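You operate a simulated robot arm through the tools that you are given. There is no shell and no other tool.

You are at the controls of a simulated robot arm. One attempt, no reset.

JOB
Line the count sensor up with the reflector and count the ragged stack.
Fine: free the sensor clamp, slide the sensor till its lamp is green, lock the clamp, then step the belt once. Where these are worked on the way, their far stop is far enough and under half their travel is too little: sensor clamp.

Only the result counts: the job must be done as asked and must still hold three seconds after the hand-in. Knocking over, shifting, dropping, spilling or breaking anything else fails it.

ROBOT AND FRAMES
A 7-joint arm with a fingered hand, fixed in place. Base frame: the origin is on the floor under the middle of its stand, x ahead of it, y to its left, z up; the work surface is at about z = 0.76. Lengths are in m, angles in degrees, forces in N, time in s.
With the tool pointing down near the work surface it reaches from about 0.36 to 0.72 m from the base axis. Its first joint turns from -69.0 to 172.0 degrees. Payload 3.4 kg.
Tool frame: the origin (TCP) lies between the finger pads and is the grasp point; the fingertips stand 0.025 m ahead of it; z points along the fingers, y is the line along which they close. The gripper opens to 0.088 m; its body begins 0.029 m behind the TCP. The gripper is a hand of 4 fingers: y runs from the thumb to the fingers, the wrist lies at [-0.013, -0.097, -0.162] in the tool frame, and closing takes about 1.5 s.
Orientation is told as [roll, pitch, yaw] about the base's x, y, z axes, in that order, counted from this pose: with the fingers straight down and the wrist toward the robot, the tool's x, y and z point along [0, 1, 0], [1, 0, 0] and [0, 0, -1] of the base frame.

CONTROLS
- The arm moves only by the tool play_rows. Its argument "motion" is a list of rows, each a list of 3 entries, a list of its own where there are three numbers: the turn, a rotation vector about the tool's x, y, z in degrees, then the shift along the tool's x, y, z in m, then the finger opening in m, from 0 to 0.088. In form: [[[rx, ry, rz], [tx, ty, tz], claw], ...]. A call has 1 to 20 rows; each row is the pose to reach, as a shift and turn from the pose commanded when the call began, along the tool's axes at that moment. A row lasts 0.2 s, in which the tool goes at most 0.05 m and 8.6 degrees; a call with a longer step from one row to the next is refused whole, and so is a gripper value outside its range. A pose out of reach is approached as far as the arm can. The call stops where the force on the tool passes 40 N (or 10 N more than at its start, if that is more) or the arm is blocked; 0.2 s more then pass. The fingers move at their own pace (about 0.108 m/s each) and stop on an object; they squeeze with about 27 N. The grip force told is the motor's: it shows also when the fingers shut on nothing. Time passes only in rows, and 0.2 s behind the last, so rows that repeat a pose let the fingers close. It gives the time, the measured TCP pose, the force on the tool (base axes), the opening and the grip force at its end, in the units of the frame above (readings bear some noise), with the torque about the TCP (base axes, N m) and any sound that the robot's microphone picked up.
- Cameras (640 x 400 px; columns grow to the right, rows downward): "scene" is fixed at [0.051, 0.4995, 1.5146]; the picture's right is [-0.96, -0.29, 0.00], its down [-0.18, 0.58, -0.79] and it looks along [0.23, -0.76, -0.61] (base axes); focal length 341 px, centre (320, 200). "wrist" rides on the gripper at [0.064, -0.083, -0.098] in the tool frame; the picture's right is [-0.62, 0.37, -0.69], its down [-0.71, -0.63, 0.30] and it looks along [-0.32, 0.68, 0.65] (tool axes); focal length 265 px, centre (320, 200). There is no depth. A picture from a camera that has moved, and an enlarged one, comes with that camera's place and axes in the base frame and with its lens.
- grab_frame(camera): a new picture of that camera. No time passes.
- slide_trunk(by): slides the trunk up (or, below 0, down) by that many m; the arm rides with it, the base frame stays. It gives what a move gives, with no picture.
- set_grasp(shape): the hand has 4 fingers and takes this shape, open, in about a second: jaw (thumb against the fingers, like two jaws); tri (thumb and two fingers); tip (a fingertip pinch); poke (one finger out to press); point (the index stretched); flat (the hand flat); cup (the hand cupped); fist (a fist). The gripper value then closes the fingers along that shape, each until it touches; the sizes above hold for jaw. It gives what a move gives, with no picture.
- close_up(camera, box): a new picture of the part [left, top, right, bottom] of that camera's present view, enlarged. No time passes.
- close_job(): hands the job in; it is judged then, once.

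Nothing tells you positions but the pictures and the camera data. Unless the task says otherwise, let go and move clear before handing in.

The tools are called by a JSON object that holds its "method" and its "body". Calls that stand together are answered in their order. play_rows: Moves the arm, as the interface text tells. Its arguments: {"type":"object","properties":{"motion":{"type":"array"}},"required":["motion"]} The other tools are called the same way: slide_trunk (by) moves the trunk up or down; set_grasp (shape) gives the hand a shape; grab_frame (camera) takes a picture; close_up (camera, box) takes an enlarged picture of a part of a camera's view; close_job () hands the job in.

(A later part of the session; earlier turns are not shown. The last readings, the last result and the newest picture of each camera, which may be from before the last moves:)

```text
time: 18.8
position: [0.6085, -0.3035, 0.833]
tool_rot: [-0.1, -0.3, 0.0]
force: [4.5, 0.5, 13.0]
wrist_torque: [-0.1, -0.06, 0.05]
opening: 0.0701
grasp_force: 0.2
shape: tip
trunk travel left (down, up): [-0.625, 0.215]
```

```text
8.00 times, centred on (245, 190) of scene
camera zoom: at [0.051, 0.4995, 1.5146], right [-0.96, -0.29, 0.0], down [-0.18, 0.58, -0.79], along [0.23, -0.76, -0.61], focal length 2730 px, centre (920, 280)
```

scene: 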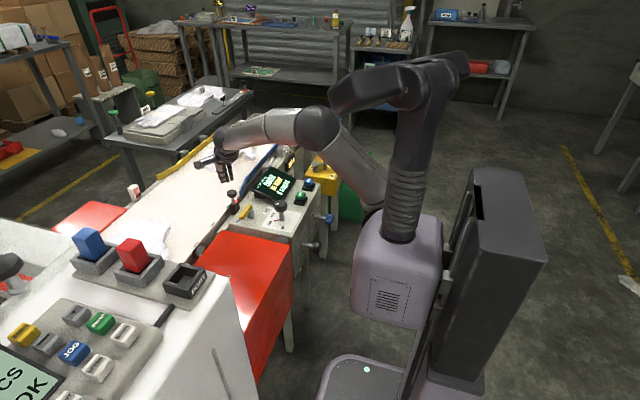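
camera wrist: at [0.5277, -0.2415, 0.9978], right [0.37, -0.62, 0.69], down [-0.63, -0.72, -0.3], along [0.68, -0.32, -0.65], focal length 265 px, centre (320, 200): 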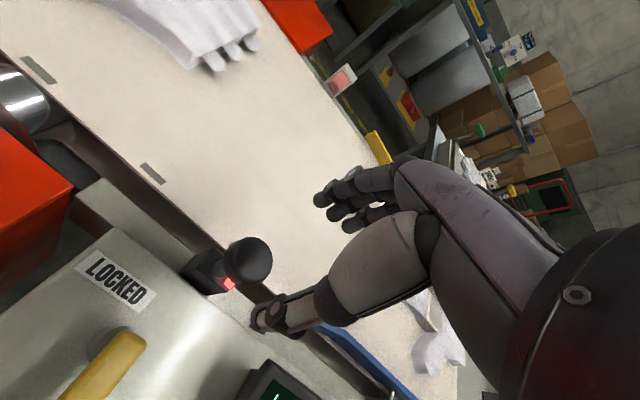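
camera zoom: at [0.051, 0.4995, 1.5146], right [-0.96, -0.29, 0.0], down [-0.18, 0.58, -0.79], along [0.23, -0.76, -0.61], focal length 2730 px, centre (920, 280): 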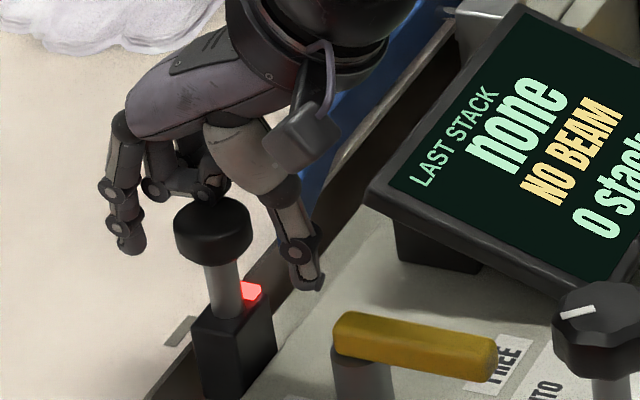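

A curled knuckle is lightly resting on the knob top (13 N). I'll lift 3 mm to unload it and then close thumb and index on the knob.

{"method": "play_rows", "body": {"motion": [[[0, 0, 0], [0, 0, -0.002], 0.07], [[0, 0, 0], [0, 0, -0.004], 0.07], [[0, 0, 0], [0, 0, -0.004], 0.055], [[0, 0, 0], [0, 0, -0.004], 0.04], [[0, 0, 0], [0, 0, -0.004], 0.03], [[0, 0, 0], [0, 0, -0.004], 0.025], [[0, 0, 0], [0, 0, -0.004], 0.02], [[0, 0, 0], [0, 0, -0.004], 0.02]]}}

{"method": "close_up", "body": {"camera": "wrist", "box": [180, 140, 440, 360]}}

{"method": "close_up", "body": {"camera": "scene", "box": [220, 165, 270, 215]}}

```text
time: 20.6
position: [0.6078, -0.3042, 0.8332]
tool_rot: [0.0, 0.0, 0.0]
force: [-1.6, -0.4, -0.8]
wrist_torque: [0.01, 0.0, -0.03]
opening: 0.0209
grasp_force: 0.1
shape: tip
trunk travel left (down, up): [-0.625, 0.215]
```

```text
1.82 times, centred on (310, 250) of wrist
camera zoom: at [0.5268, -0.2392, 0.9331], right [0.37, -0.62, 0.69], down [-0.63, -0.71, -0.3], along [0.68, -0.32, -0.65], focal length 483 px, centre (338, 109)
```

zoom: 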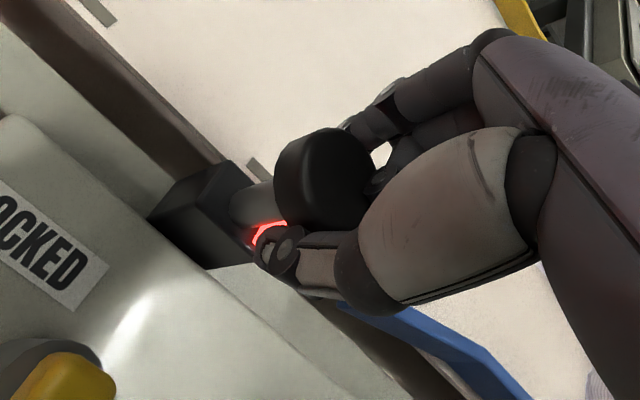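

```text
8.00 times, centred on (245, 190) of scene
camera zoom: at [0.051, 0.4995, 1.5146], right [-0.96, -0.29, 0.0], down [-0.18, 0.58, -0.79], along [0.23, -0.76, -0.61], focal length 2730 px, centre (920, 280)
```

zoom: 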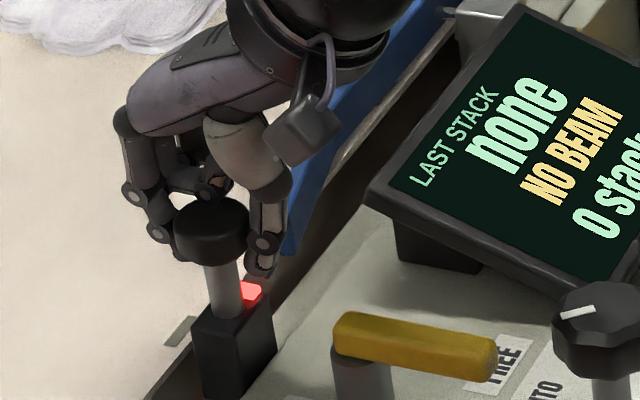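

The pinch closed just behind (−y side of) the knob without gripping — thumb and index now form a cradle behind it. That works as a pusher, so I'll push gently in +y and watch.

{"method": "play_rows", "body": {"motion": [[[0, 0, 0], [0.005, 0, 0], 0.02], [[0, 0, 0], [0.01, 0, 0], 0.02], [[0, 0, 0], [0.015, 0, 0], 0.02], [[0, 0, 0], [0.02, 0, 0], 0.02], [[0, 0, 0], [0.02, 0, 0], 0.02]]}}

{"method": "close_up", "body": {"camera": "scene", "box": [210, 155, 290, 225]}}

{"method": "close_up", "body": {"camera": "wrist", "box": [180, 140, 440, 360]}}

```text
time: 21.8
position: [0.6088, -0.2829, 0.8346]
tool_rot: [0.0, -0.1, 0.0]
force: [-1.0, -1.2, 0.0]
wrist_torque: [-0.01, -0.05, 0.02]
opening: 0.0209
grasp_force: 0.1
shape: tip
trunk travel left (down, up): [-0.625, 0.215]
```

```text
5.71 times, centred on (250, 190) of scene
camera zoom: at [0.051, 0.4995, 1.5146], right [-0.96, -0.29, 0.0], down [-0.18, 0.58, -0.79], along [0.23, -0.76, -0.61], focal length 1950 px, centre (720, 257)
```

zoom: 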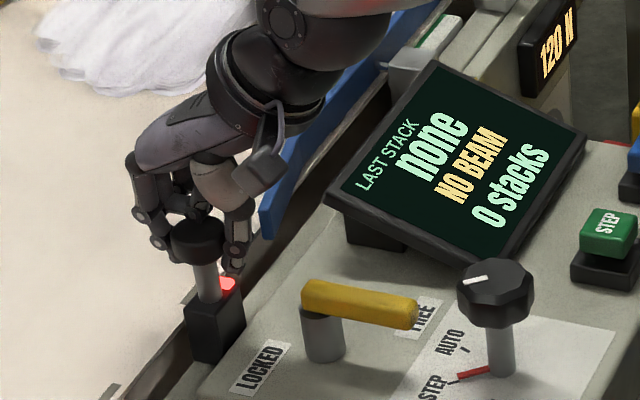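

```text
1.82 times, centred on (310, 250) of wrist
camera zoom: at [0.5269, -0.2192, 0.9332], right [0.37, -0.62, 0.69], down [-0.63, -0.71, -0.3], along [0.68, -0.32, -0.65], focal length 483 px, centre (338, 109)
```

zoom: 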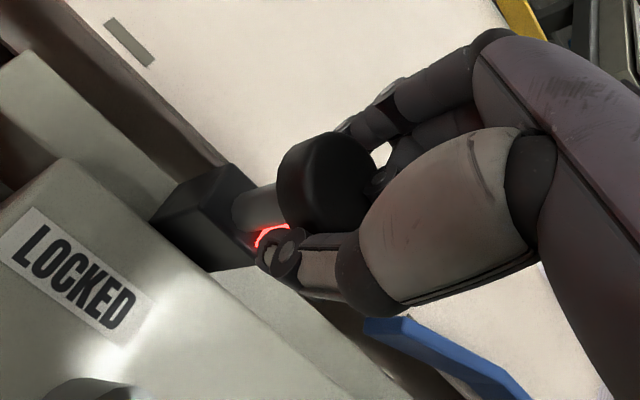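

The sensor follows with almost no force; lamp still red. I'll push another 12 mm.

{"method": "play_rows", "body": {"motion": [[[0, 0, 0], [0.004, 0, 0], 0.02], [[0, 0, 0], [0.008, 0, 0], 0.02], [[0, 0, 0], [0.012, 0, 0], 0.02], [[0, 0, 0], [0.012, 0, 0], 0.02]]}}

{"method": "close_up", "body": {"camera": "scene", "box": [210, 155, 290, 225]}}

```text
time: 22.8
position: [0.6094, -0.2716, 0.8342]
tool_rot: [0.1, 0.1, 0.0]
force: [-1.8, -1.5, -1.5]
wrist_torque: [-0.02, 0.02, -0.01]
opening: 0.0209
grasp_force: 0.0
shape: tip
trunk travel left (down, up): [-0.625, 0.215]
```

```text
5.71 times, centred on (250, 190) of scene
camera zoom: at [0.051, 0.4995, 1.5146], right [-0.96, -0.29, 0.0], down [-0.18, 0.58, -0.79], along [0.23, -0.76, -0.61], focal length 1950 px, centre (720, 257)
```

zoom: 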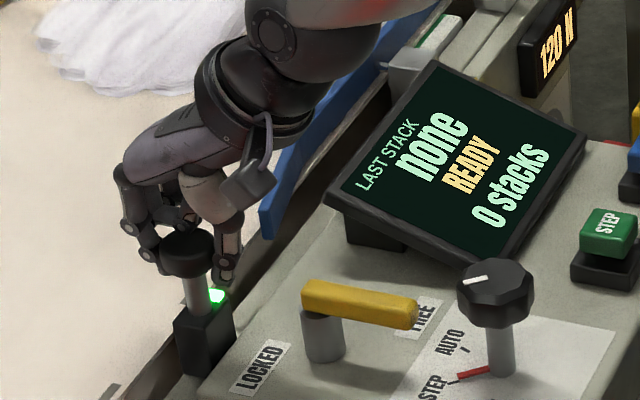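

The lamp turned green and the display shows READY. I'll zoom to judge how well centred the sensor is against the reflector before letting go.

{"method": "close_up", "body": {"camera": "scene", "box": [225, 185, 260, 210]}}

{"method": "close_up", "body": {"camera": "scene", "box": [120, 175, 155, 205]}}

{"method": "close_up", "body": {"camera": "wrist", "box": [180, 140, 440, 360]}}

```text
16.00 times, centred on (242, 198) of scene
camera zoom: at [0.051, 0.4995, 1.5146], right [-0.96, -0.29, 0.0], down [-0.18, 0.58, -0.79], along [0.23, -0.76, -0.61], focal length 5461 px, centre (1560, 240)
```

zoom: 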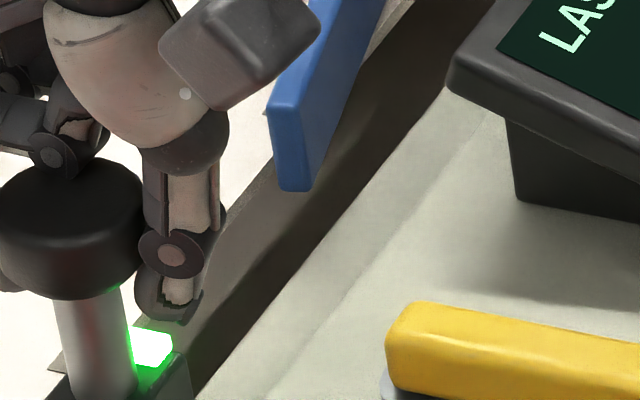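

```text
13.33 times, centred on (138, 190) of scene
camera zoom: at [0.051, 0.4995, 1.5146], right [-0.96, -0.29, 0.0], down [-0.18, 0.58, -0.79], along [0.23, -0.76, -0.61], focal length 4551 px, centre (2753, 333)
```

zoom: 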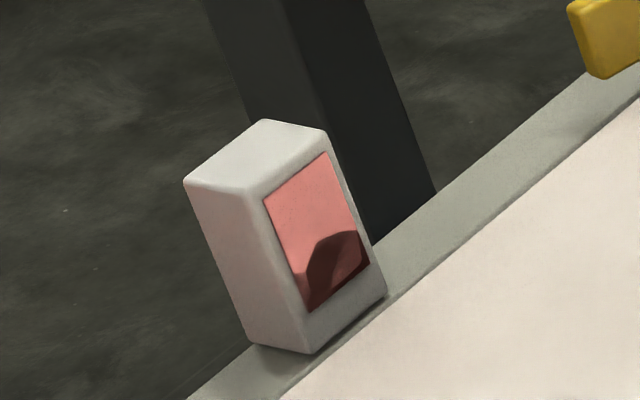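

```text
1.82 times, centred on (310, 250) of wrist
camera zoom: at [0.5269, -0.2065, 0.9335], right [0.37, -0.62, 0.69], down [-0.63, -0.71, -0.31], along [0.68, -0.32, -0.65], focal length 483 px, centre (338, 109)
```

zoom: 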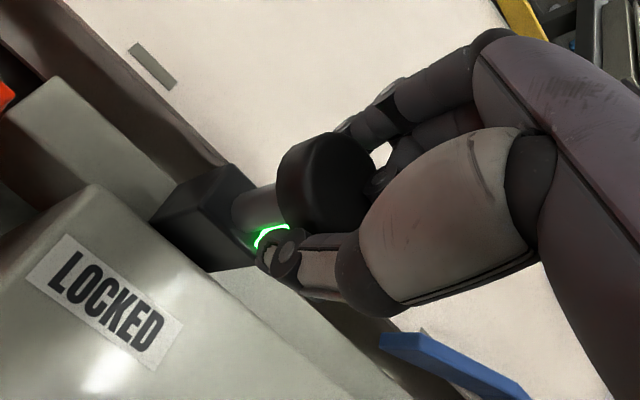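

Geometry suggests the sensor is, if anything, slightly short of the reflector's centre, so I'll nudge 2 mm further and confirm it stays green.

{"method": "play_rows", "body": {"motion": [[[0, 0, 0], [0.001, 0, 0], 0.02], [[0, 0, 0], [0.002, 0, 0], 0.02], [[0, 0, 0], [0.002, 0, 0], 0.02]]}}

{"method": "close_up", "body": {"camera": "scene", "box": [210, 155, 290, 225]}}

```text
time: 23.6
position: [0.6103, -0.269, 0.835]
tool_rot: [0.1, 0.0, 0.0]
force: [-1.9, -0.8, -1.6]
wrist_torque: [-0.02, -0.03, 0.02]
opening: 0.0205
grasp_force: 0.1
shape: tip
trunk travel left (down, up): [-0.625, 0.215]
```

```text
5.71 times, centred on (250, 190) of scene
camera zoom: at [0.051, 0.4995, 1.5146], right [-0.96, -0.29, 0.0], down [-0.18, 0.58, -0.79], along [0.23, -0.76, -0.61], focal length 1950 px, centre (720, 257)
```

zoom: 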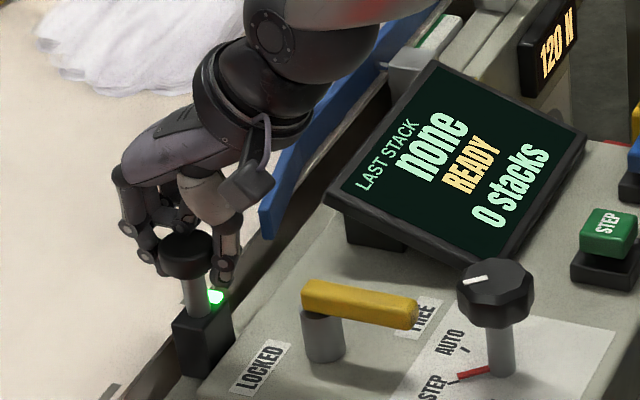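

Still green. I'll back straight off in −y, away from the knob, and then rise.

{"method": "play_rows", "body": {"motion": [[[0, 0, 0], [-0.006, 0, 0], 0.02], [[0, 0, 0], [-0.015, 0, 0], 0.02], [[0, 0, 0], [-0.025, 0, 0], 0.02], [[0, 0, 0], [-0.025, 0, -0.02], 0.02], [[0, 0, 0], [-0.025, 0, -0.05], 0.02], [[0, 0, 0], [-0.025, 0, -0.09], 0.02], [[0, 0, 0], [-0.025, 0, -0.12], 0.02]]}}

{"method": "close_up", "body": {"camera": "scene", "box": [210, 155, 290, 225]}}

{"method": "grab_frame", "body": {"camera": "wrist"}}

```text
time: 25.2
position: [0.6092, -0.2935, 0.9548]
tool_rot: [0.0, 0.0, 0.0]
force: [-0.3, 0.3, -0.5]
wrist_torque: [0.01, -0.01, -0.04]
opening: 0.0205
grasp_force: 0.1
shape: tip
trunk travel left (down, up): [-0.625, 0.215]
```

```text
5.71 times, centred on (250, 190) of scene
camera zoom: at [0.051, 0.4995, 1.5146], right [-0.96, -0.29, 0.0], down [-0.18, 0.58, -0.79], along [0.23, -0.76, -0.61], focal length 1950 px, centre (720, 257)
```

zoom: 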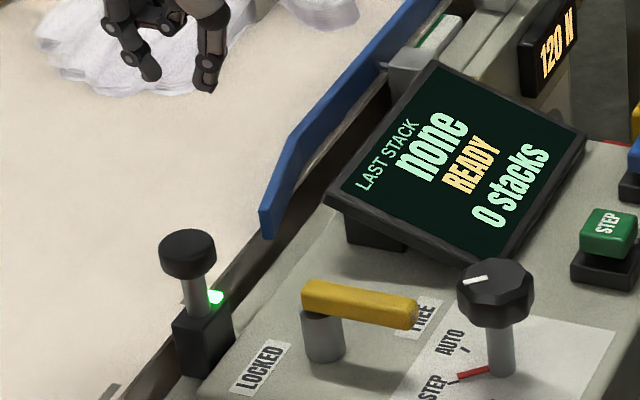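

```text
taken
camera wrist: at [0.5271, -0.2294, 1.0535], right [0.37, -0.62, 0.69], down [-0.63, -0.71, -0.3], along [0.68, -0.32, -0.65], focal length 265 px, centre (320, 200)
```

wrist: 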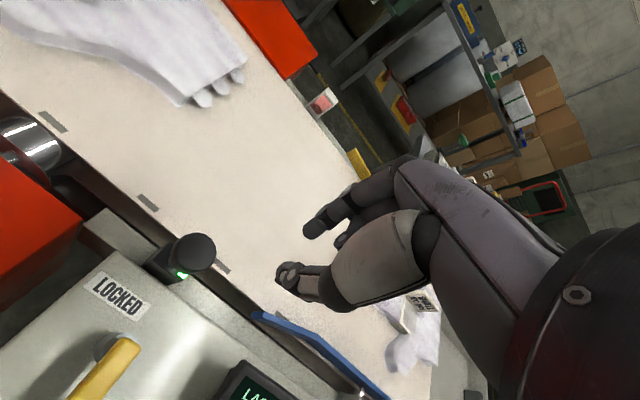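

Sensor stays green and READY. Next is locking: I'll set poke, turn to yaw +45° and go above the −y side of the lever (now pointing −x), so the thumb stays clear of both handle and selector.

{"method": "set_grasp", "body": {"shape": "poke"}}

{"method": "play_rows", "body": {"motion": [[[0, 0, -5.625], [-0.0039, -0.0144, 0], 0.088], [[0, 0, -11.25], [-0.0079, -0.0288, 0], 0.088], [[0, 0, -16.875], [-0.0118, -0.0431, 0], 0.088], [[0, 0, -22.5], [-0.0158, -0.0575, 0], 0.088], [[0, 0, -28.125], [-0.0197, -0.0719, 0], 0.088], [[0, 0, -33.75], [-0.0236, -0.0863, 0], 0.088], [[0, 0, -39.375], [-0.0276, -0.1006, 0], 0.088], [[0, 0, -45], [-0.0315, -0.115, 0], 0.088], [[0, 0, -45], [-0.0315, -0.115, 0], 0.088]]}}

{"method": "grab_frame", "body": {"camera": "scene"}}

{"method": "grab_frame", "body": {"camera": "wrist"}}

```text
time: 26.1
position: [0.6094, -0.294, 0.9542]
tool_rot: [0.1, 0.0, -0.1]
force: [0.4, 0.3, -0.8]
wrist_torque: [0.01, -0.02, 0.02]
opening: 0.0
grasp_force: 0.1
shape: poke
trunk travel left (down, up): [-0.625, 0.215]
```

```text
time: 28.1
position: [0.4934, -0.326, 0.9564]
tool_rot: [-0.1, 0.0, 45.2]
force: [0.6, 0.3, 0.0]
wrist_torque: [0.03, -0.01, -0.03]
opening: 0.0
grasp_force: 0.1
shape: poke
trunk travel left (down, up): [-0.625, 0.215]
```

```text
taken
```

scene: 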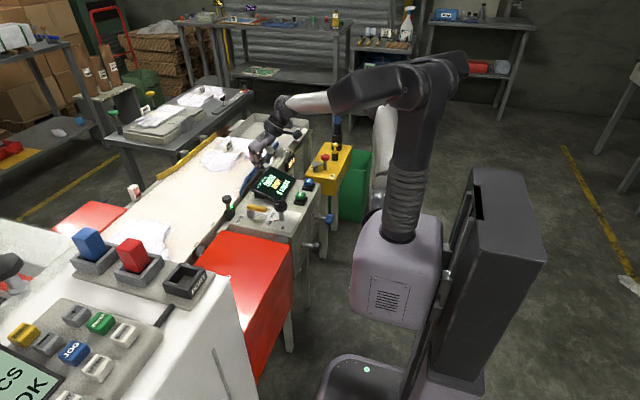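

```text
taken
camera wrist: at [0.39, -0.3395, 1.0537], right [0.7, -0.18, 0.69], down [0.06, -0.95, -0.3], along [0.71, 0.26, -0.65], focal length 265 px, centre (320, 200)
```

wrist: 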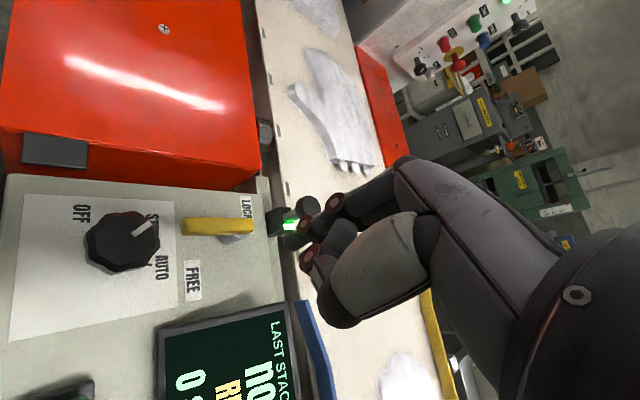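

Yaw +45 is reachable, and the lamp is still green. I'll lower partway (tips still above handle height) and check positions.

{"method": "play_rows", "body": {"motion": [[[0, 0, 0], [0, 0, 0.03], 0.088], [[0, 0, 0], [0, 0, 0.06], 0.088], [[0, 0, 0], [0, 0, 0.09], 0.088], [[0, 0, 0], [0, 0, 0.11], 0.088], [[0, 0, 0], [0, 0, 0.11], 0.088]]}}

{"method": "close_up", "body": {"camera": "scene", "box": [225, 160, 305, 225]}}

{"method": "close_up", "body": {"camera": "wrist", "box": [100, 140, 420, 360]}}

```text
time: 29.3
position: [0.4959, -0.3256, 0.8446]
tool_rot: [0.0, -0.1, 45.1]
force: [0.8, 0.8, -0.3]
wrist_torque: [-0.01, 0.01, -0.01]
opening: 0.0001
grasp_force: 0.1
shape: poke
trunk travel left (down, up): [-0.625, 0.215]
```

```text
6.15 times, centred on (265, 192) of scene
camera zoom: at [0.051, 0.4995, 1.5146], right [-0.96, -0.29, 0.0], down [-0.18, 0.58, -0.79], along [0.23, -0.76, -0.61], focal length 2100 px, centre (658, 246)
```

zoom: 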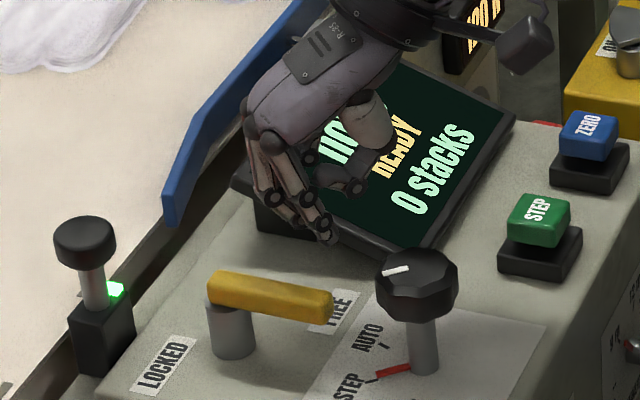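

```text
1.82 times, centred on (260, 250) of wrist
camera zoom: at [0.391, -0.3382, 0.9425], right [0.7, -0.18, 0.69], down [0.06, -0.95, -0.3], along [0.71, 0.25, -0.65], focal length 483 px, centre (429, 109)
```

zoom: 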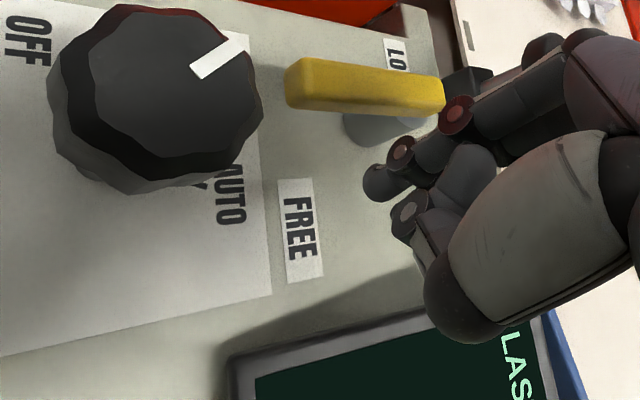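

Fingertips are in the gap between handle and screen edge. I'll lower the last 32 mm and then take a small +y step to meet the handle.

{"method": "play_rows", "body": {"motion": [[[0, 0, 0], [0, 0, 0.012], 0.088], [[0, 0, 0], [0, 0, 0.024], 0.088], [[0, 0, 0], [0, 0, 0.032], 0.088], [[0, 0, 0], [0, 0, 0.032], 0.088]]}}

{"method": "close_up", "body": {"camera": "scene", "box": [225, 160, 305, 225]}}

{"method": "close_up", "body": {"camera": "wrist", "box": [100, 140, 420, 360]}}

```text
time: 30.3
position: [0.4945, -0.326, 0.8108]
tool_rot: [0.0, -0.1, 45.1]
force: [0.3, 0.4, -0.6]
wrist_torque: [0.01, 0.03, 0.01]
opening: 0.0003
grasp_force: 0.0
shape: poke
trunk travel left (down, up): [-0.625, 0.215]
```

```text
6.15 times, centred on (265, 192) of scene
camera zoom: at [0.051, 0.4995, 1.5146], right [-0.96, -0.29, 0.0], down [-0.18, 0.58, -0.79], along [0.23, -0.76, -0.61], focal length 2100 px, centre (658, 246)
```

zoom: 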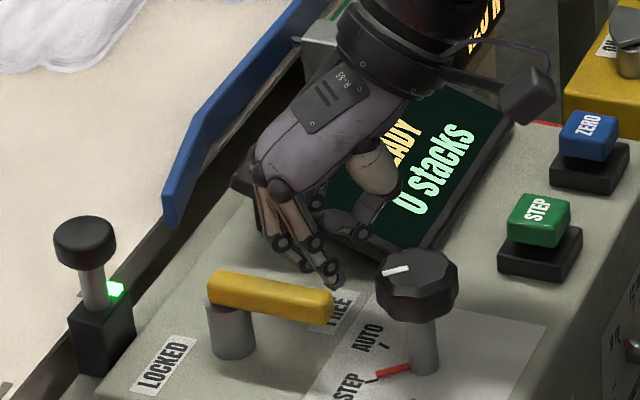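

```text
1.82 times, centred on (260, 250) of wrist
camera zoom: at [0.3911, -0.3399, 0.9108], right [0.7, -0.18, 0.69], down [0.06, -0.95, -0.31], along [0.71, 0.25, -0.65], focal length 483 px, centre (429, 109)
```

zoom: 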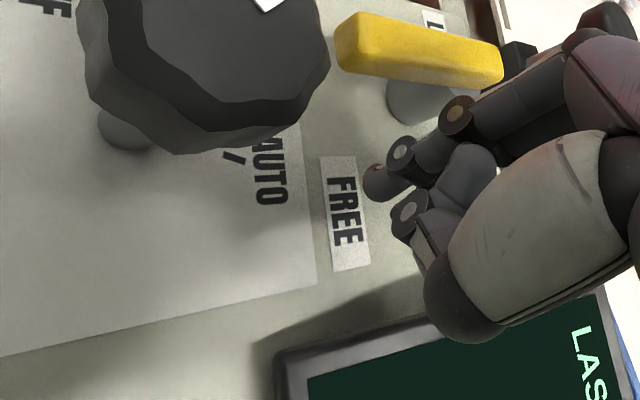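

The thumb base would pass close to the selector knob at yaw 45, so I'll rise a bit, turn on to yaw 90° (thumb toward the screen side, away from the selector) and check reach there.

{"method": "play_rows", "body": {"motion": [[[0, 0, 0], [0, 0, -0.02], 0.088], [[0, 0, 0], [0, 0, -0.05], 0.088], [[0, 0, -5], [0.001, -0.001, -0.06], 0.088], [[0, 0, -12], [0.002, -0.002, -0.06], 0.088], [[0, 0, -19], [0.003, -0.003, -0.06], 0.088], [[0, 0, -26], [0.004, -0.004, -0.06], 0.088], [[0, 0, -33], [0.005, -0.005, -0.06], 0.088], [[0, 0, -40], [0.006, -0.007, -0.06], 0.088], [[0, 0, -45], [0.006, -0.0074, -0.06], 0.088], [[0, 0, -45], [0.006, -0.0074, -0.06], 0.088]]}}

{"method": "close_up", "body": {"camera": "scene", "box": [215, 130, 325, 225]}}

{"method": "grab_frame", "body": {"camera": "wrist"}}

```text
time: 32.5
position: [0.4835, -0.327, 0.8742]
tool_rot: [0.1, 0.0, 90.0]
force: [-0.2, -0.3, -0.2]
wrist_torque: [-0.04, -0.02, -0.06]
opening: 0.0
grasp_force: 0.0
shape: poke
trunk travel left (down, up): [-0.625, 0.215]
```

```text
4.21 times, centred on (270, 178) of scene
camera zoom: at [0.051, 0.4995, 1.5146], right [-0.96, -0.29, 0.0], down [-0.18, 0.58, -0.79], along [0.23, -0.76, -0.61], focal length 1437 px, centre (530, 295)
```

zoom: 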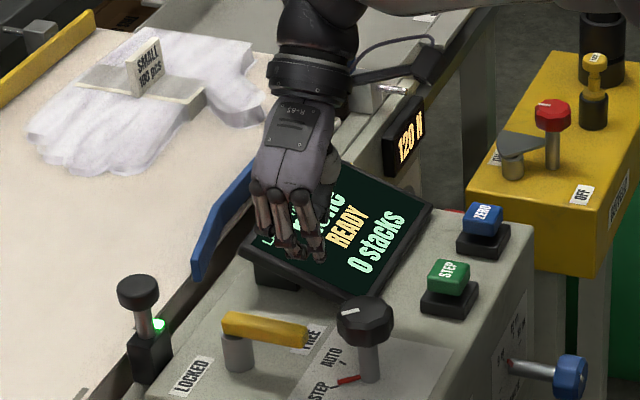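

```text
taken
camera wrist: at [0.4212, -0.4102, 0.9717], right [0.62, 0.37, 0.69], down [0.71, -0.63, -0.3], along [0.32, 0.68, -0.65], focal length 265 px, centre (320, 200)
```

wrist: 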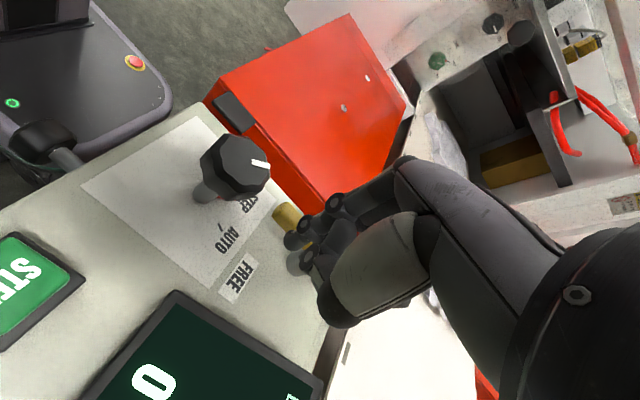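

Yaw 90° is reachable with the hand clear. I'll lower to working height in this orientation.

{"method": "play_rows", "body": {"motion": [[[0, 0, 0], [0, 0, 0.02], 0.088], [[0, 0, 0], [0, 0, 0.04], 0.088], [[0, 0, 0], [0, 0, 0.052], 0.088], [[0, 0, 0], [0, 0, 0.062], 0.088], [[0, 0, 0], [0, 0, 0.062], 0.088]]}}

{"method": "close_up", "body": {"camera": "scene", "box": [225, 160, 305, 225]}}

{"method": "close_up", "body": {"camera": "wrist", "box": [160, 120, 440, 360]}}

```text
time: 33.7
position: [0.4848, -0.3274, 0.8103]
tool_rot: [-0.1, 0.0, 90.0]
force: [-0.1, 0.6, -0.1]
wrist_torque: [-0.04, -0.01, 0.04]
opening: 0.0
grasp_force: 0.0
shape: poke
trunk travel left (down, up): [-0.625, 0.215]
```

```text
6.15 times, centred on (265, 192) of scene
camera zoom: at [0.051, 0.4995, 1.5146], right [-0.96, -0.29, 0.0], down [-0.18, 0.58, -0.79], along [0.23, -0.76, -0.61], focal length 2100 px, centre (658, 246)
```

zoom: 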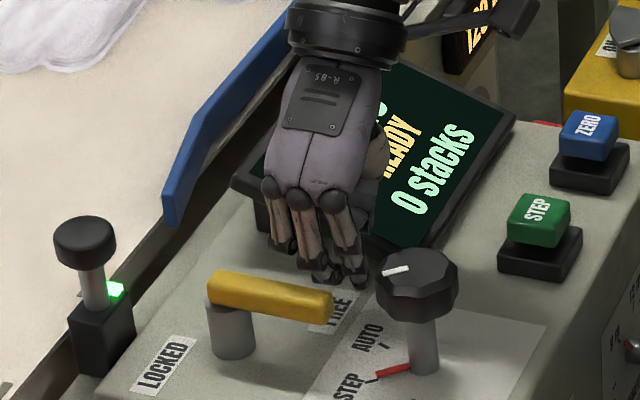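

```text
1.67 times, centred on (300, 240) of wrist
camera zoom: at [0.4214, -0.4108, 0.9098], right [0.62, 0.37, 0.69], down [0.71, -0.63, -0.3], along [0.33, 0.68, -0.65], focal length 442 px, centre (353, 133)
```

zoom: 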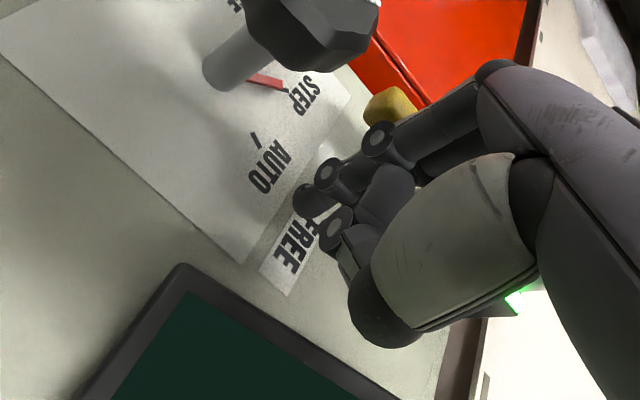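

Both fingertips sit just −y of the handle, clear of selector and screen. Now I'll sweep +y along the lever's arc, halfway first.

{"method": "play_rows", "body": {"motion": [[[0, 0, 0], [-0.0006, 0.009, 0], 0.088], [[0, 0, 0], [-0.0012, 0.0179, 0], 0.088], [[0, 0, 0], [0.0008, 0.0228, 0], 0.088], [[0, 0, 0], [0.0028, 0.0278, 0], 0.088], [[0, 0, 0], [0.0033, 0.0331, 0], 0.088], [[0, 0, 0], [0.0038, 0.0384, 0], 0.088]]}}

{"method": "close_up", "body": {"camera": "scene", "box": [225, 160, 305, 225]}}

{"method": "close_up", "body": {"camera": "wrist", "box": [160, 120, 440, 360]}}

```text
time: 35.1
position: [0.4808, -0.2874, 0.8096]
tool_rot: [0.0, 0.0, 90.0]
force: [0.2, -0.9, 1.4]
wrist_torque: [0.02, -0.03, -0.01]
opening: 0.0
grasp_force: 0.0
shape: poke
trunk travel left (down, up): [-0.625, 0.215]
```

```text
6.15 times, centred on (265, 192) of scene
camera zoom: at [0.051, 0.4995, 1.5146], right [-0.96, -0.29, 0.0], down [-0.18, 0.58, -0.79], along [0.23, -0.76, -0.61], focal length 2100 px, centre (658, 246)
```

zoom: 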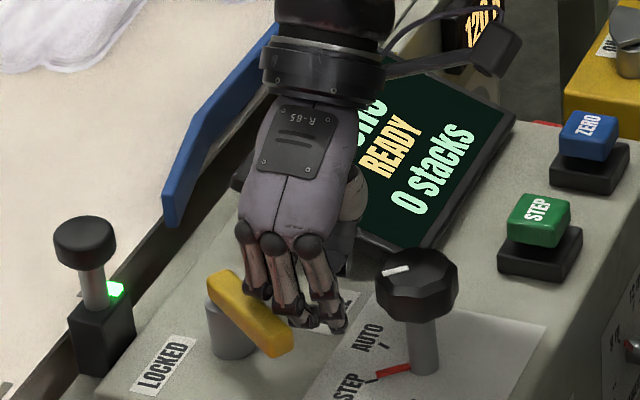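

```text
1.67 times, centred on (300, 240) of wrist
camera zoom: at [0.4177, -0.3716, 0.9095], right [0.62, 0.37, 0.69], down [0.71, -0.63, -0.3], along [0.32, 0.68, -0.65], focal length 442 px, centre (353, 133)
```

zoom: 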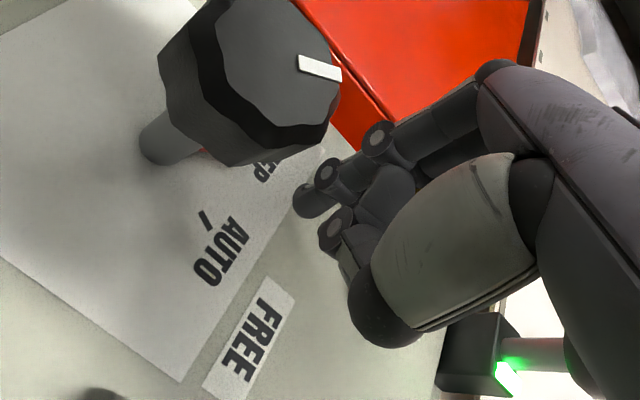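

The lever is swinging with negligible force and the lamp stays green. I'll continue toward LOCKED.

{"method": "play_rows", "body": {"motion": [[[0, 0, 0], [-0.0008, 0.0053, 0], 0.088], [[0, 0, 0], [-0.0015, 0.0106, 0], 0.088], [[0, 0, 0], [-0.0035, 0.0154, 0], 0.088], [[0, 0, 0], [-0.0055, 0.0202, 0], 0.088], [[0, 0, 0], [-0.0087, 0.0243, 0], 0.088], [[0, 0, 0], [-0.0118, 0.0284, 0], 0.088]]}}

{"method": "close_up", "body": {"camera": "scene", "box": [225, 160, 305, 225]}}

{"method": "close_up", "body": {"camera": "wrist", "box": [160, 120, 440, 360]}}

```text
time: 36.5
position: [0.4944, -0.2598, 0.8105]
tool_rot: [0.0, 0.0, 90.0]
force: [0.8, 0.0, -0.1]
wrist_torque: [-0.02, -0.02, 0.02]
opening: 0.0003
grasp_force: 0.1
shape: poke
trunk travel left (down, up): [-0.625, 0.215]
```

```text
6.15 times, centred on (265, 192) of scene
camera zoom: at [0.051, 0.4995, 1.5146], right [-0.96, -0.29, 0.0], down [-0.18, 0.58, -0.79], along [0.23, -0.76, -0.61], focal length 2100 px, centre (658, 246)
```

zoom: 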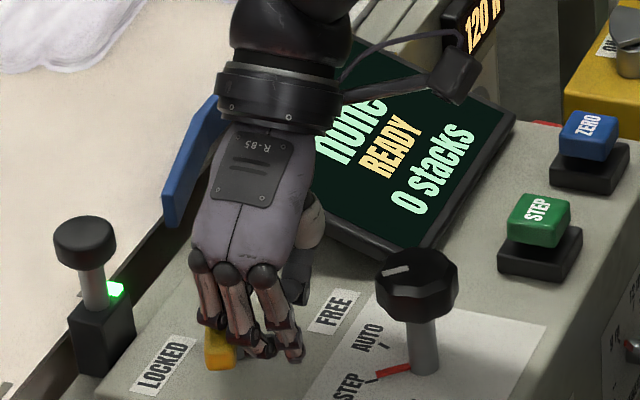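

```text
1.67 times, centred on (300, 240) of wrist
camera zoom: at [0.4296, -0.343, 0.909], right [0.62, 0.37, 0.69], down [0.71, -0.63, -0.3], along [0.32, 0.68, -0.65], focal length 442 px, centre (353, 133)
```

zoom: 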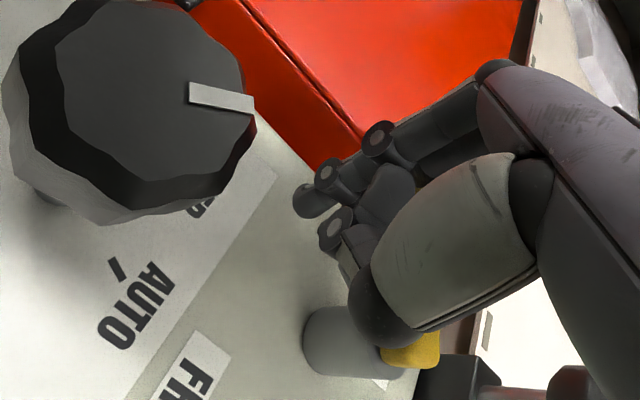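

Nearly there. I'll push on to the LOCKED stop with small steps.

{"method": "play_rows", "body": {"motion": [[[0, 0, 0], [-0.0041, 0.0031, 0], 0.088], [[0, 0, 0], [-0.0082, 0.0061, 0], 0.088], [[0, 0, 0], [-0.0115, 0.0075, 0], 0.088], [[0, 0, 0], [-0.0148, 0.0089, 0], 0.088], [[0, 0, 0], [-0.0165, 0.0092, 0], 0.088]]}}

{"method": "close_up", "body": {"camera": "scene", "box": [225, 160, 305, 225]}}

{"method": "close_up", "body": {"camera": "wrist", "box": [160, 120, 440, 360]}}

```text
time: 37.7
position: [0.5078, -0.2496, 0.8109]
tool_rot: [-0.1, 0.0, 90.0]
force: [0.0, -1.1, -0.1]
wrist_torque: [-0.01, 0.01, 0.0]
opening: 0.0
grasp_force: 0.0
shape: poke
trunk travel left (down, up): [-0.625, 0.215]
```

```text
6.15 times, centred on (265, 192) of scene
camera zoom: at [0.051, 0.4995, 1.5146], right [-0.96, -0.29, 0.0], down [-0.18, 0.58, -0.79], along [0.23, -0.76, -0.61], focal length 2100 px, centre (658, 246)
```

zoom: 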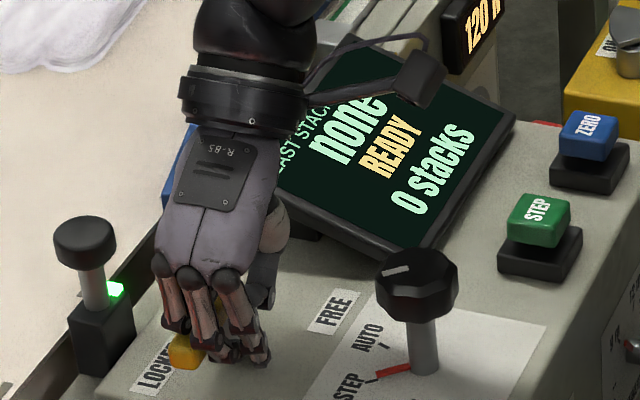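

```text
1.67 times, centred on (300, 240) of wrist
camera zoom: at [0.4453, -0.3337, 0.9096], right [0.62, 0.37, 0.69], down [0.71, -0.63, -0.31], along [0.32, 0.68, -0.65], focal length 442 px, centre (353, 133)
```

zoom: 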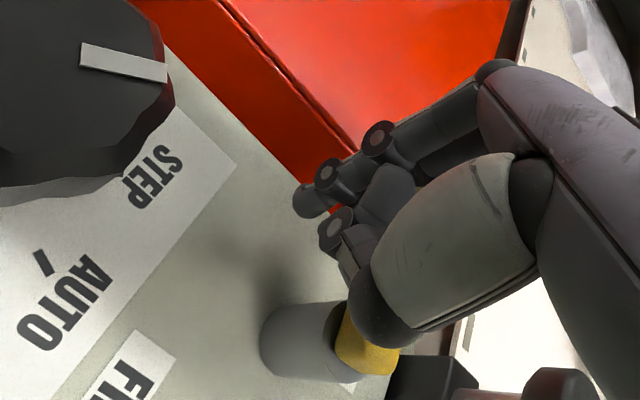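

Handle end is a few degrees short of its original spot. I'll push a little further in +x until it resists.

{"method": "play_rows", "body": {"motion": [[[0, 0, 0], [-0.003, 0.0005, 0], 0.088], [[0, 0, 0], [-0.006, 0.001, 0], 0.088], [[0, 0, 0], [-0.009, 0.001, 0], 0.088], [[0, 0, 0], [-0.009, 0.001, 0], 0.088]]}}

{"method": "close_up", "body": {"camera": "scene", "box": [225, 160, 305, 225]}}

```text
time: 38.7
position: [0.5166, -0.2494, 0.811]
tool_rot: [0.2, 0.0, 90.0]
force: [-10.9, -1.6, -0.8]
wrist_torque: [-0.03, 0.08, 0.15]
opening: 0.0
grasp_force: 0.1
shape: poke
trunk travel left (down, up): [-0.625, 0.215]
```

```text
6.15 times, centred on (265, 192) of scene
camera zoom: at [0.051, 0.4995, 1.5146], right [-0.96, -0.29, 0.0], down [-0.18, 0.58, -0.79], along [0.23, -0.76, -0.61], focal length 2100 px, centre (658, 246)
```

zoom: 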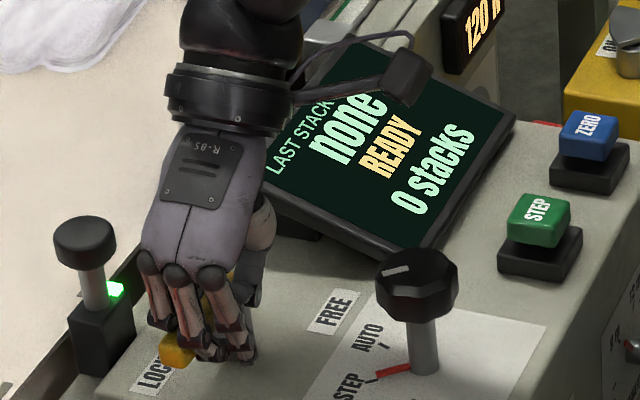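

At 10.9 N the handle is against the LOCKED stop, back where it began, and the lamp is green. I'll ease off 2 mm, then lift straight up so no finger drags the lever back.

{"method": "play_rows", "body": {"motion": [[[0, 0, 0], [0.002, 0, 0], 0.088], [[0, 0, 0], [0.003, 0, -0.008], 0.088], [[0, 0, 0], [0.003, 0, -0.02], 0.088], [[0, 0, 0], [0.003, 0, -0.045], 0.088], [[0, 0, 0], [0.003, 0, -0.08], 0.088], [[0, 0, 0], [0.003, 0, -0.12], 0.088], [[0, 0, 0], [0.003, 0, -0.15], 0.088]]}}

{"method": "close_up", "body": {"camera": "scene", "box": [215, 130, 325, 225]}}

{"method": "grab_frame", "body": {"camera": "wrist"}}

```text
time: 40.3
position: [0.5138, -0.249, 0.9612]
tool_rot: [0.0, -0.2, 90.0]
force: [0.6, 0.3, 0.4]
wrist_torque: [0.0, 0.0, 0.02]
opening: 0.0
grasp_force: 0.1
shape: poke
trunk travel left (down, up): [-0.625, 0.215]
```

```text
4.21 times, centred on (270, 178) of scene
camera zoom: at [0.051, 0.4995, 1.5146], right [-0.96, -0.29, 0.0], down [-0.18, 0.58, -0.79], along [0.23, -0.76, -0.61], focal length 1437 px, centre (530, 295)
```

zoom: 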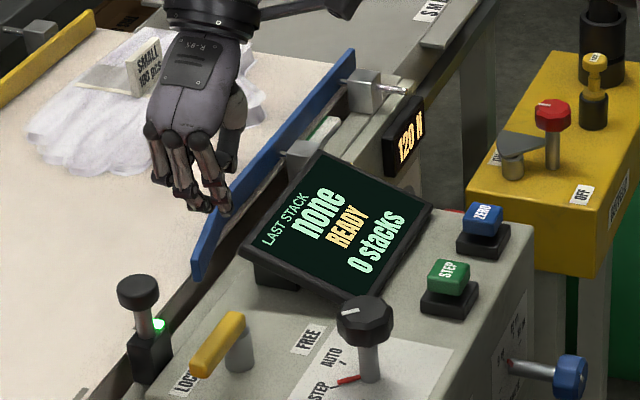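

```text
taken
camera wrist: at [0.4509, -0.3333, 1.0596], right [0.62, 0.37, 0.69], down [0.71, -0.63, -0.3], along [0.33, 0.68, -0.65], focal length 265 px, centre (320, 200)
```

wrist: 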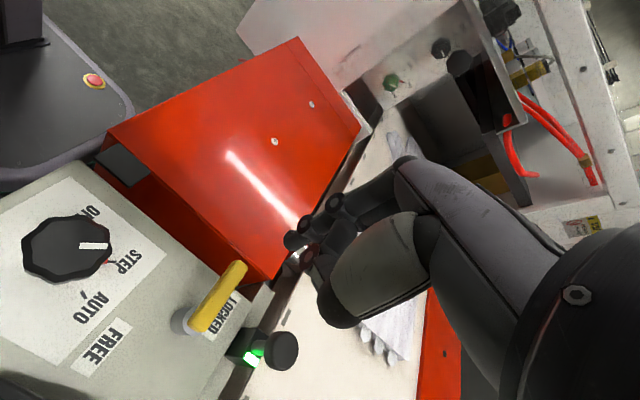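

Clamp is LOCKED, lamp green, display READY. Now I'll move above the STEP key (≈0.398, −0.409, top ≈0.79), turning back to yaw 0.

{"method": "play_rows", "body": {"motion": [[[0, 0, 7.5], [0.01, -0.0128, 0], 0.088], [[0, 0, 15], [0.02, -0.0255, 0], 0.088], [[0, 0, 22.5], [0.03, -0.0383, 0], 0.088], [[0, 0, 30], [0.04, -0.051, 0], 0.088], [[0, 0, 37.5], [0.05, -0.0638, 0], 0.088], [[0, 0, 45], [0.06, -0.0765, 0], 0.088], [[0, 0, 52.5], [0.069, -0.0893, 0], 0.088], [[0, 0, 60], [0.079, -0.102, 0], 0.088], [[0, 0, 67.5], [0.089, -0.1148, 0], 0.088], [[0, 0, 75], [0.099, -0.1275, 0], 0.088], [[0, 0, 82.5], [0.109, -0.1403, 0], 0.088], [[0, 0, 90], [0.119, -0.153, 0], 0.088], [[0, 0, 90], [0.119, -0.153, 0], 0.088]]}}

{"method": "grab_frame", "body": {"camera": "wrist"}}

{"method": "close_up", "body": {"camera": "scene", "box": [225, 110, 345, 220]}}

```text
time: 43.1
position: [0.3966, -0.4026, 0.9593]
tool_rot: [0.1, 0.0, -0.1]
force: [0.8, -0.5, 0.7]
wrist_torque: [0.0, -0.01, -0.02]
opening: 0.0
grasp_force: 0.1
shape: poke
trunk travel left (down, up): [-0.625, 0.215]
```

```text
taken
camera wrist: at [0.3134, -0.3378, 1.0592], right [0.37, -0.62, 0.69], down [-0.63, -0.71, -0.3], along [0.68, -0.33, -0.65], focal length 265 px, centre (320, 200)
```

wrist: 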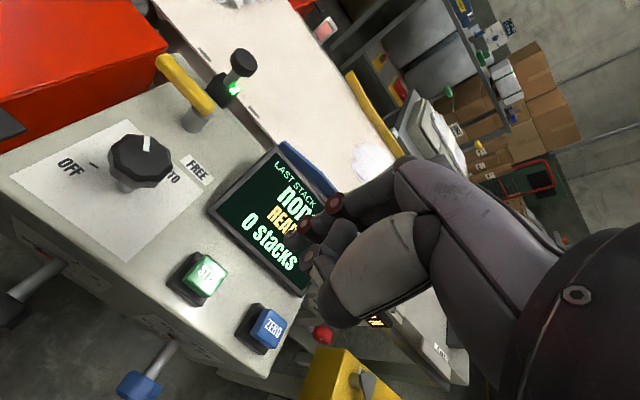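

```text
3.64 times, centred on (285, 165) of scene
camera zoom: at [0.051, 0.4995, 1.5146], right [-0.96, -0.29, 0.0], down [-0.18, 0.58, -0.79], along [0.23, -0.76, -0.61], focal length 1241 px, centre (447, 327)
```

zoom: 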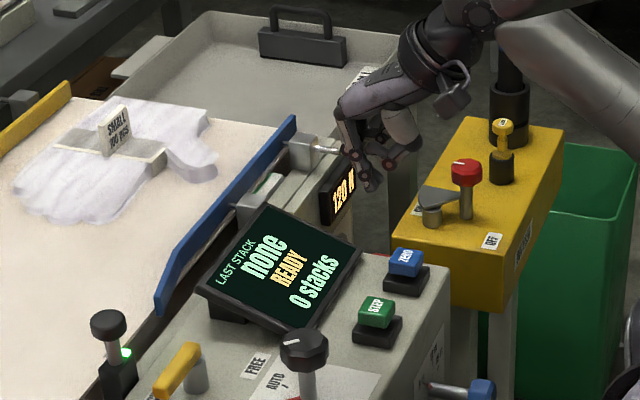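

STEP key is directly beneath the fingertips by both views. I'll descend to just above it and check alignment.

{"method": "play_rows", "body": {"motion": [[[0, 0, 0], [0, 0, 0.03], 0.088], [[0, 0, 0], [0, 0, 0.06], 0.088], [[0, 0, 0], [0, 0, 0.09], 0.088], [[0, 0, 0], [0, 0, 0.115], 0.088], [[0, 0, 0], [0, 0, 0.115], 0.088]]}}

{"method": "close_up", "body": {"camera": "scene", "box": [265, 150, 325, 205]}}

{"method": "close_up", "body": {"camera": "wrist", "box": [180, 160, 400, 360]}}

```text
time: 44.3
position: [0.3977, -0.401, 0.8448]
tool_rot: [0.0, -0.1, 0.0]
force: [-0.1, 0.3, 0.0]
wrist_torque: [-0.01, -0.01, 0.0]
opening: 0.0
grasp_force: 0.0
shape: poke
trunk travel left (down, up): [-0.625, 0.215]
```

```text
7.27 times, centred on (295, 178) of scene
camera zoom: at [0.051, 0.4995, 1.5146], right [-0.96, -0.29, 0.0], down [-0.18, 0.58, -0.79], along [0.23, -0.76, -0.61], focal length 2482 px, centre (502, 364)
```

zoom: 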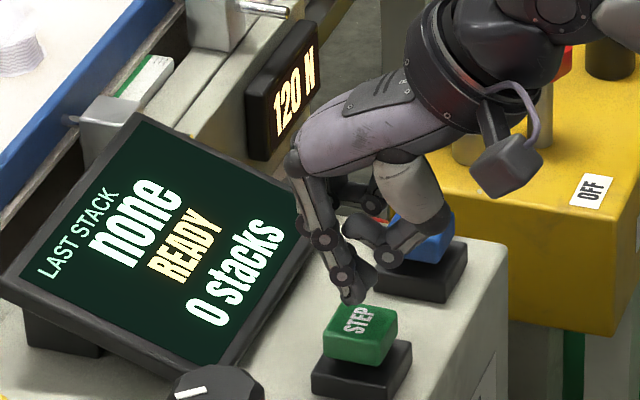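

```text
2.00 times, centred on (290, 260) of wrist
camera zoom: at [0.3153, -0.3372, 0.9426], right [0.37, -0.62, 0.69], down [-0.63, -0.71, -0.3], along [0.68, -0.32, -0.65], focal length 531 px, centre (380, 80)
```

zoom: 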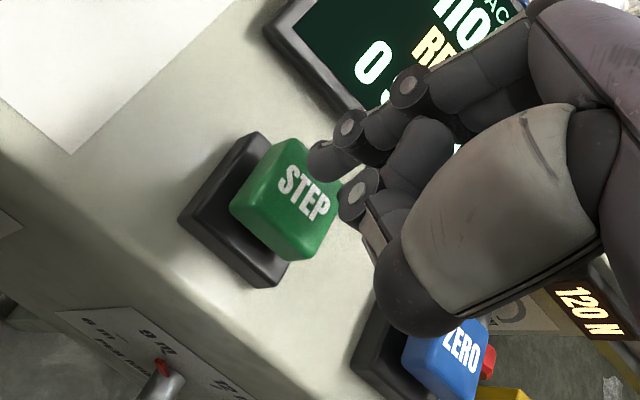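

Fingertips are centred over the STEP cap, about 20 mm above it. I'll press down slowly to about 10 mm past the cap top and release in one motion.

{"method": "play_rows", "body": {"motion": [[[0, 0, 0], [0.001, -0.002, 0.01], 0.088], [[0, 0, 0], [0.001, -0.002, 0.018], 0.088], [[0, 0, 0], [0.001, -0.002, 0.022], 0.088], [[0, 0, 0], [0.001, -0.002, 0.026], 0.088], [[0, 0, 0], [0.001, -0.002, 0.029], 0.088], [[0, 0, 0], [0.001, -0.002, 0.031], 0.088]]}}

{"method": "close_up", "body": {"camera": "scene", "box": [225, 130, 345, 220]}}

```text
time: 45.7
position: [0.3951, -0.3999, 0.8191]
tool_rot: [-0.4, -0.8, 0.1]
force: [6.7, -5.3, 33.1]
wrist_torque: [-0.34, -0.14, 0.06]
opening: 0.0001
grasp_force: 0.0
shape: poke
trunk travel left (down, up): [-0.625, 0.215]
heard: click
```

```text
4.44 times, centred on (285, 175) of scene
camera zoom: at [0.051, 0.4995, 1.5146], right [-0.96, -0.29, 0.0], down [-0.18, 0.58, -0.79], along [0.23, -0.76, -0.61], focal length 1517 px, centre (476, 311)
```

zoom: 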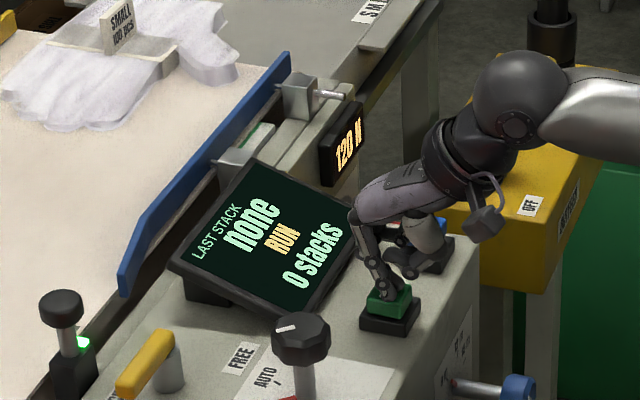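

A click was heard and the display shows RUN. I'll release the key straight up now and watch the belt step.

{"method": "play_rows", "body": {"motion": [[[0, 0, 0], [0, 0, -0.012], 0.088], [[0, 0, 0], [0, 0, -0.03], 0.088], [[0, 0, 0], [0, 0, -0.06], 0.088], [[0, 0, 0], [0, 0, -0.1], 0.088], [[0, 0, 0], [0, 0, -0.14], 0.088], [[0, 0, 0], [0, 0, -0.14], 0.088]]}}

{"method": "grab_frame", "body": {"camera": "scene"}}

{"method": "close_up", "body": {"camera": "scene", "box": [215, 130, 335, 220]}}

```text
time: 47.1
position: [0.3937, -0.4026, 0.9549]
tool_rot: [0.2, -0.1, 0.0]
force: [-0.2, -0.3, 0.2]
wrist_torque: [0.0, 0.03, 0.06]
opening: 0.0002
grasp_force: 0.1
shape: poke
trunk travel left (down, up): [-0.625, 0.215]
```

```text
taken
```

scene: 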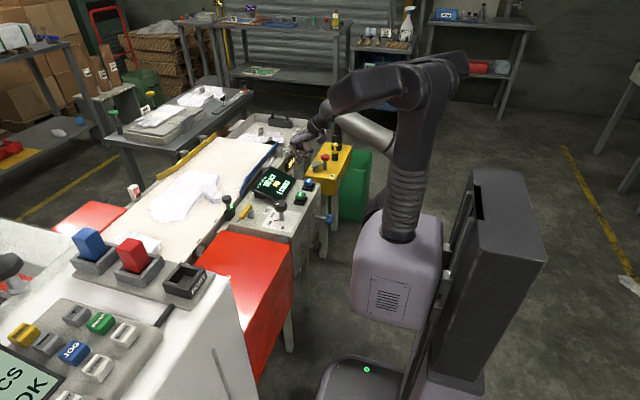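

```text
4.44 times, centred on (275, 175) of scene
camera zoom: at [0.051, 0.4995, 1.5146], right [-0.96, -0.29, 0.0], down [-0.18, 0.58, -0.79], along [0.23, -0.76, -0.61], focal length 1517 px, centre (520, 311)
```

zoom: 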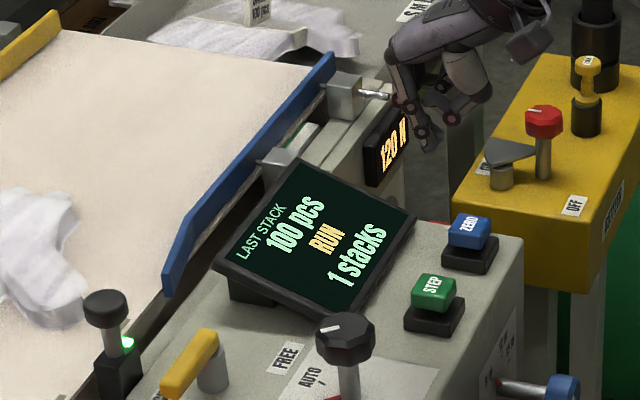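

The counter shows 100 pcs, 1 stack, belt still running its step. I'll hold still and let it finish.

{"method": "play_rows", "body": {"motion": [[[0, 0, 0], [0, 0, 0], 0.088], [[0, 0, 0], [0, 0, 0], 0.088], [[0, 0, 0], [0, 0, 0], 0.088], [[0, 0, 0], [0, 0, 0], 0.088], [[0, 0, 0], [0, 0, 0], 0.088], [[0, 0, 0], [0, 0, 0], 0.088], [[0, 0, 0], [0, 0, 0], 0.088], [[0, 0, 0], [0, 0, 0], 0.088], [[0, 0, 0], [0, 0, 0], 0.088], [[0, 0, 0], [0, 0, 0], 0.088]]}}

{"method": "grab_frame", "body": {"camera": "scene"}}

{"method": "close_up", "body": {"camera": "scene", "box": [215, 130, 335, 220]}}

```text
time: 49.3
position: [0.3943, -0.4016, 0.9558]
tool_rot: [0.0, 0.0, 0.1]
force: [-1.5, 0.6, -0.4]
wrist_torque: [-0.04, -0.04, 0.04]
opening: 0.0
grasp_force: 0.0
shape: poke
trunk travel left (down, up): [-0.625, 0.215]
```

```text
taken
```

scene: 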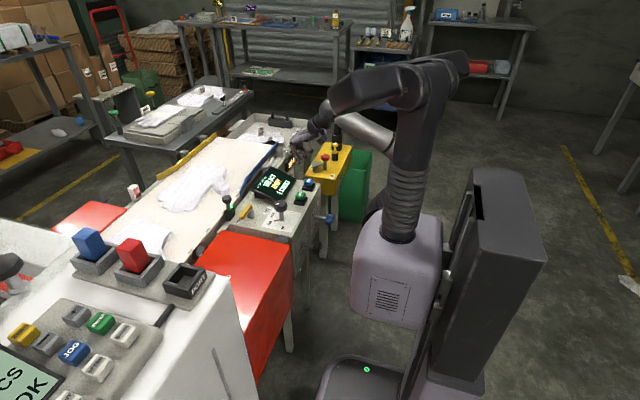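

```text
4.44 times, centred on (275, 175) of scene
camera zoom: at [0.051, 0.4995, 1.5146], right [-0.96, -0.29, 0.0], down [-0.18, 0.58, -0.79], along [0.23, -0.76, -0.61], focal length 1517 px, centre (520, 311)
```

zoom: 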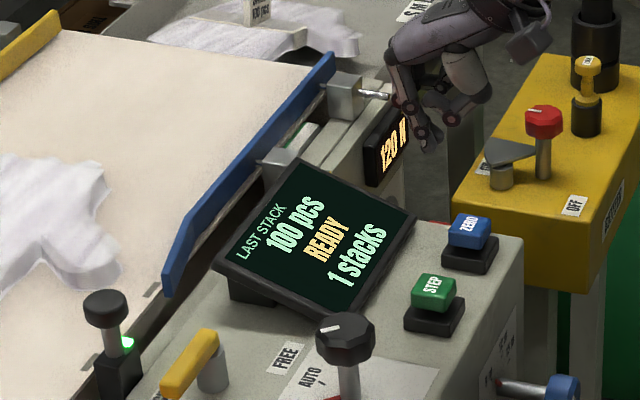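

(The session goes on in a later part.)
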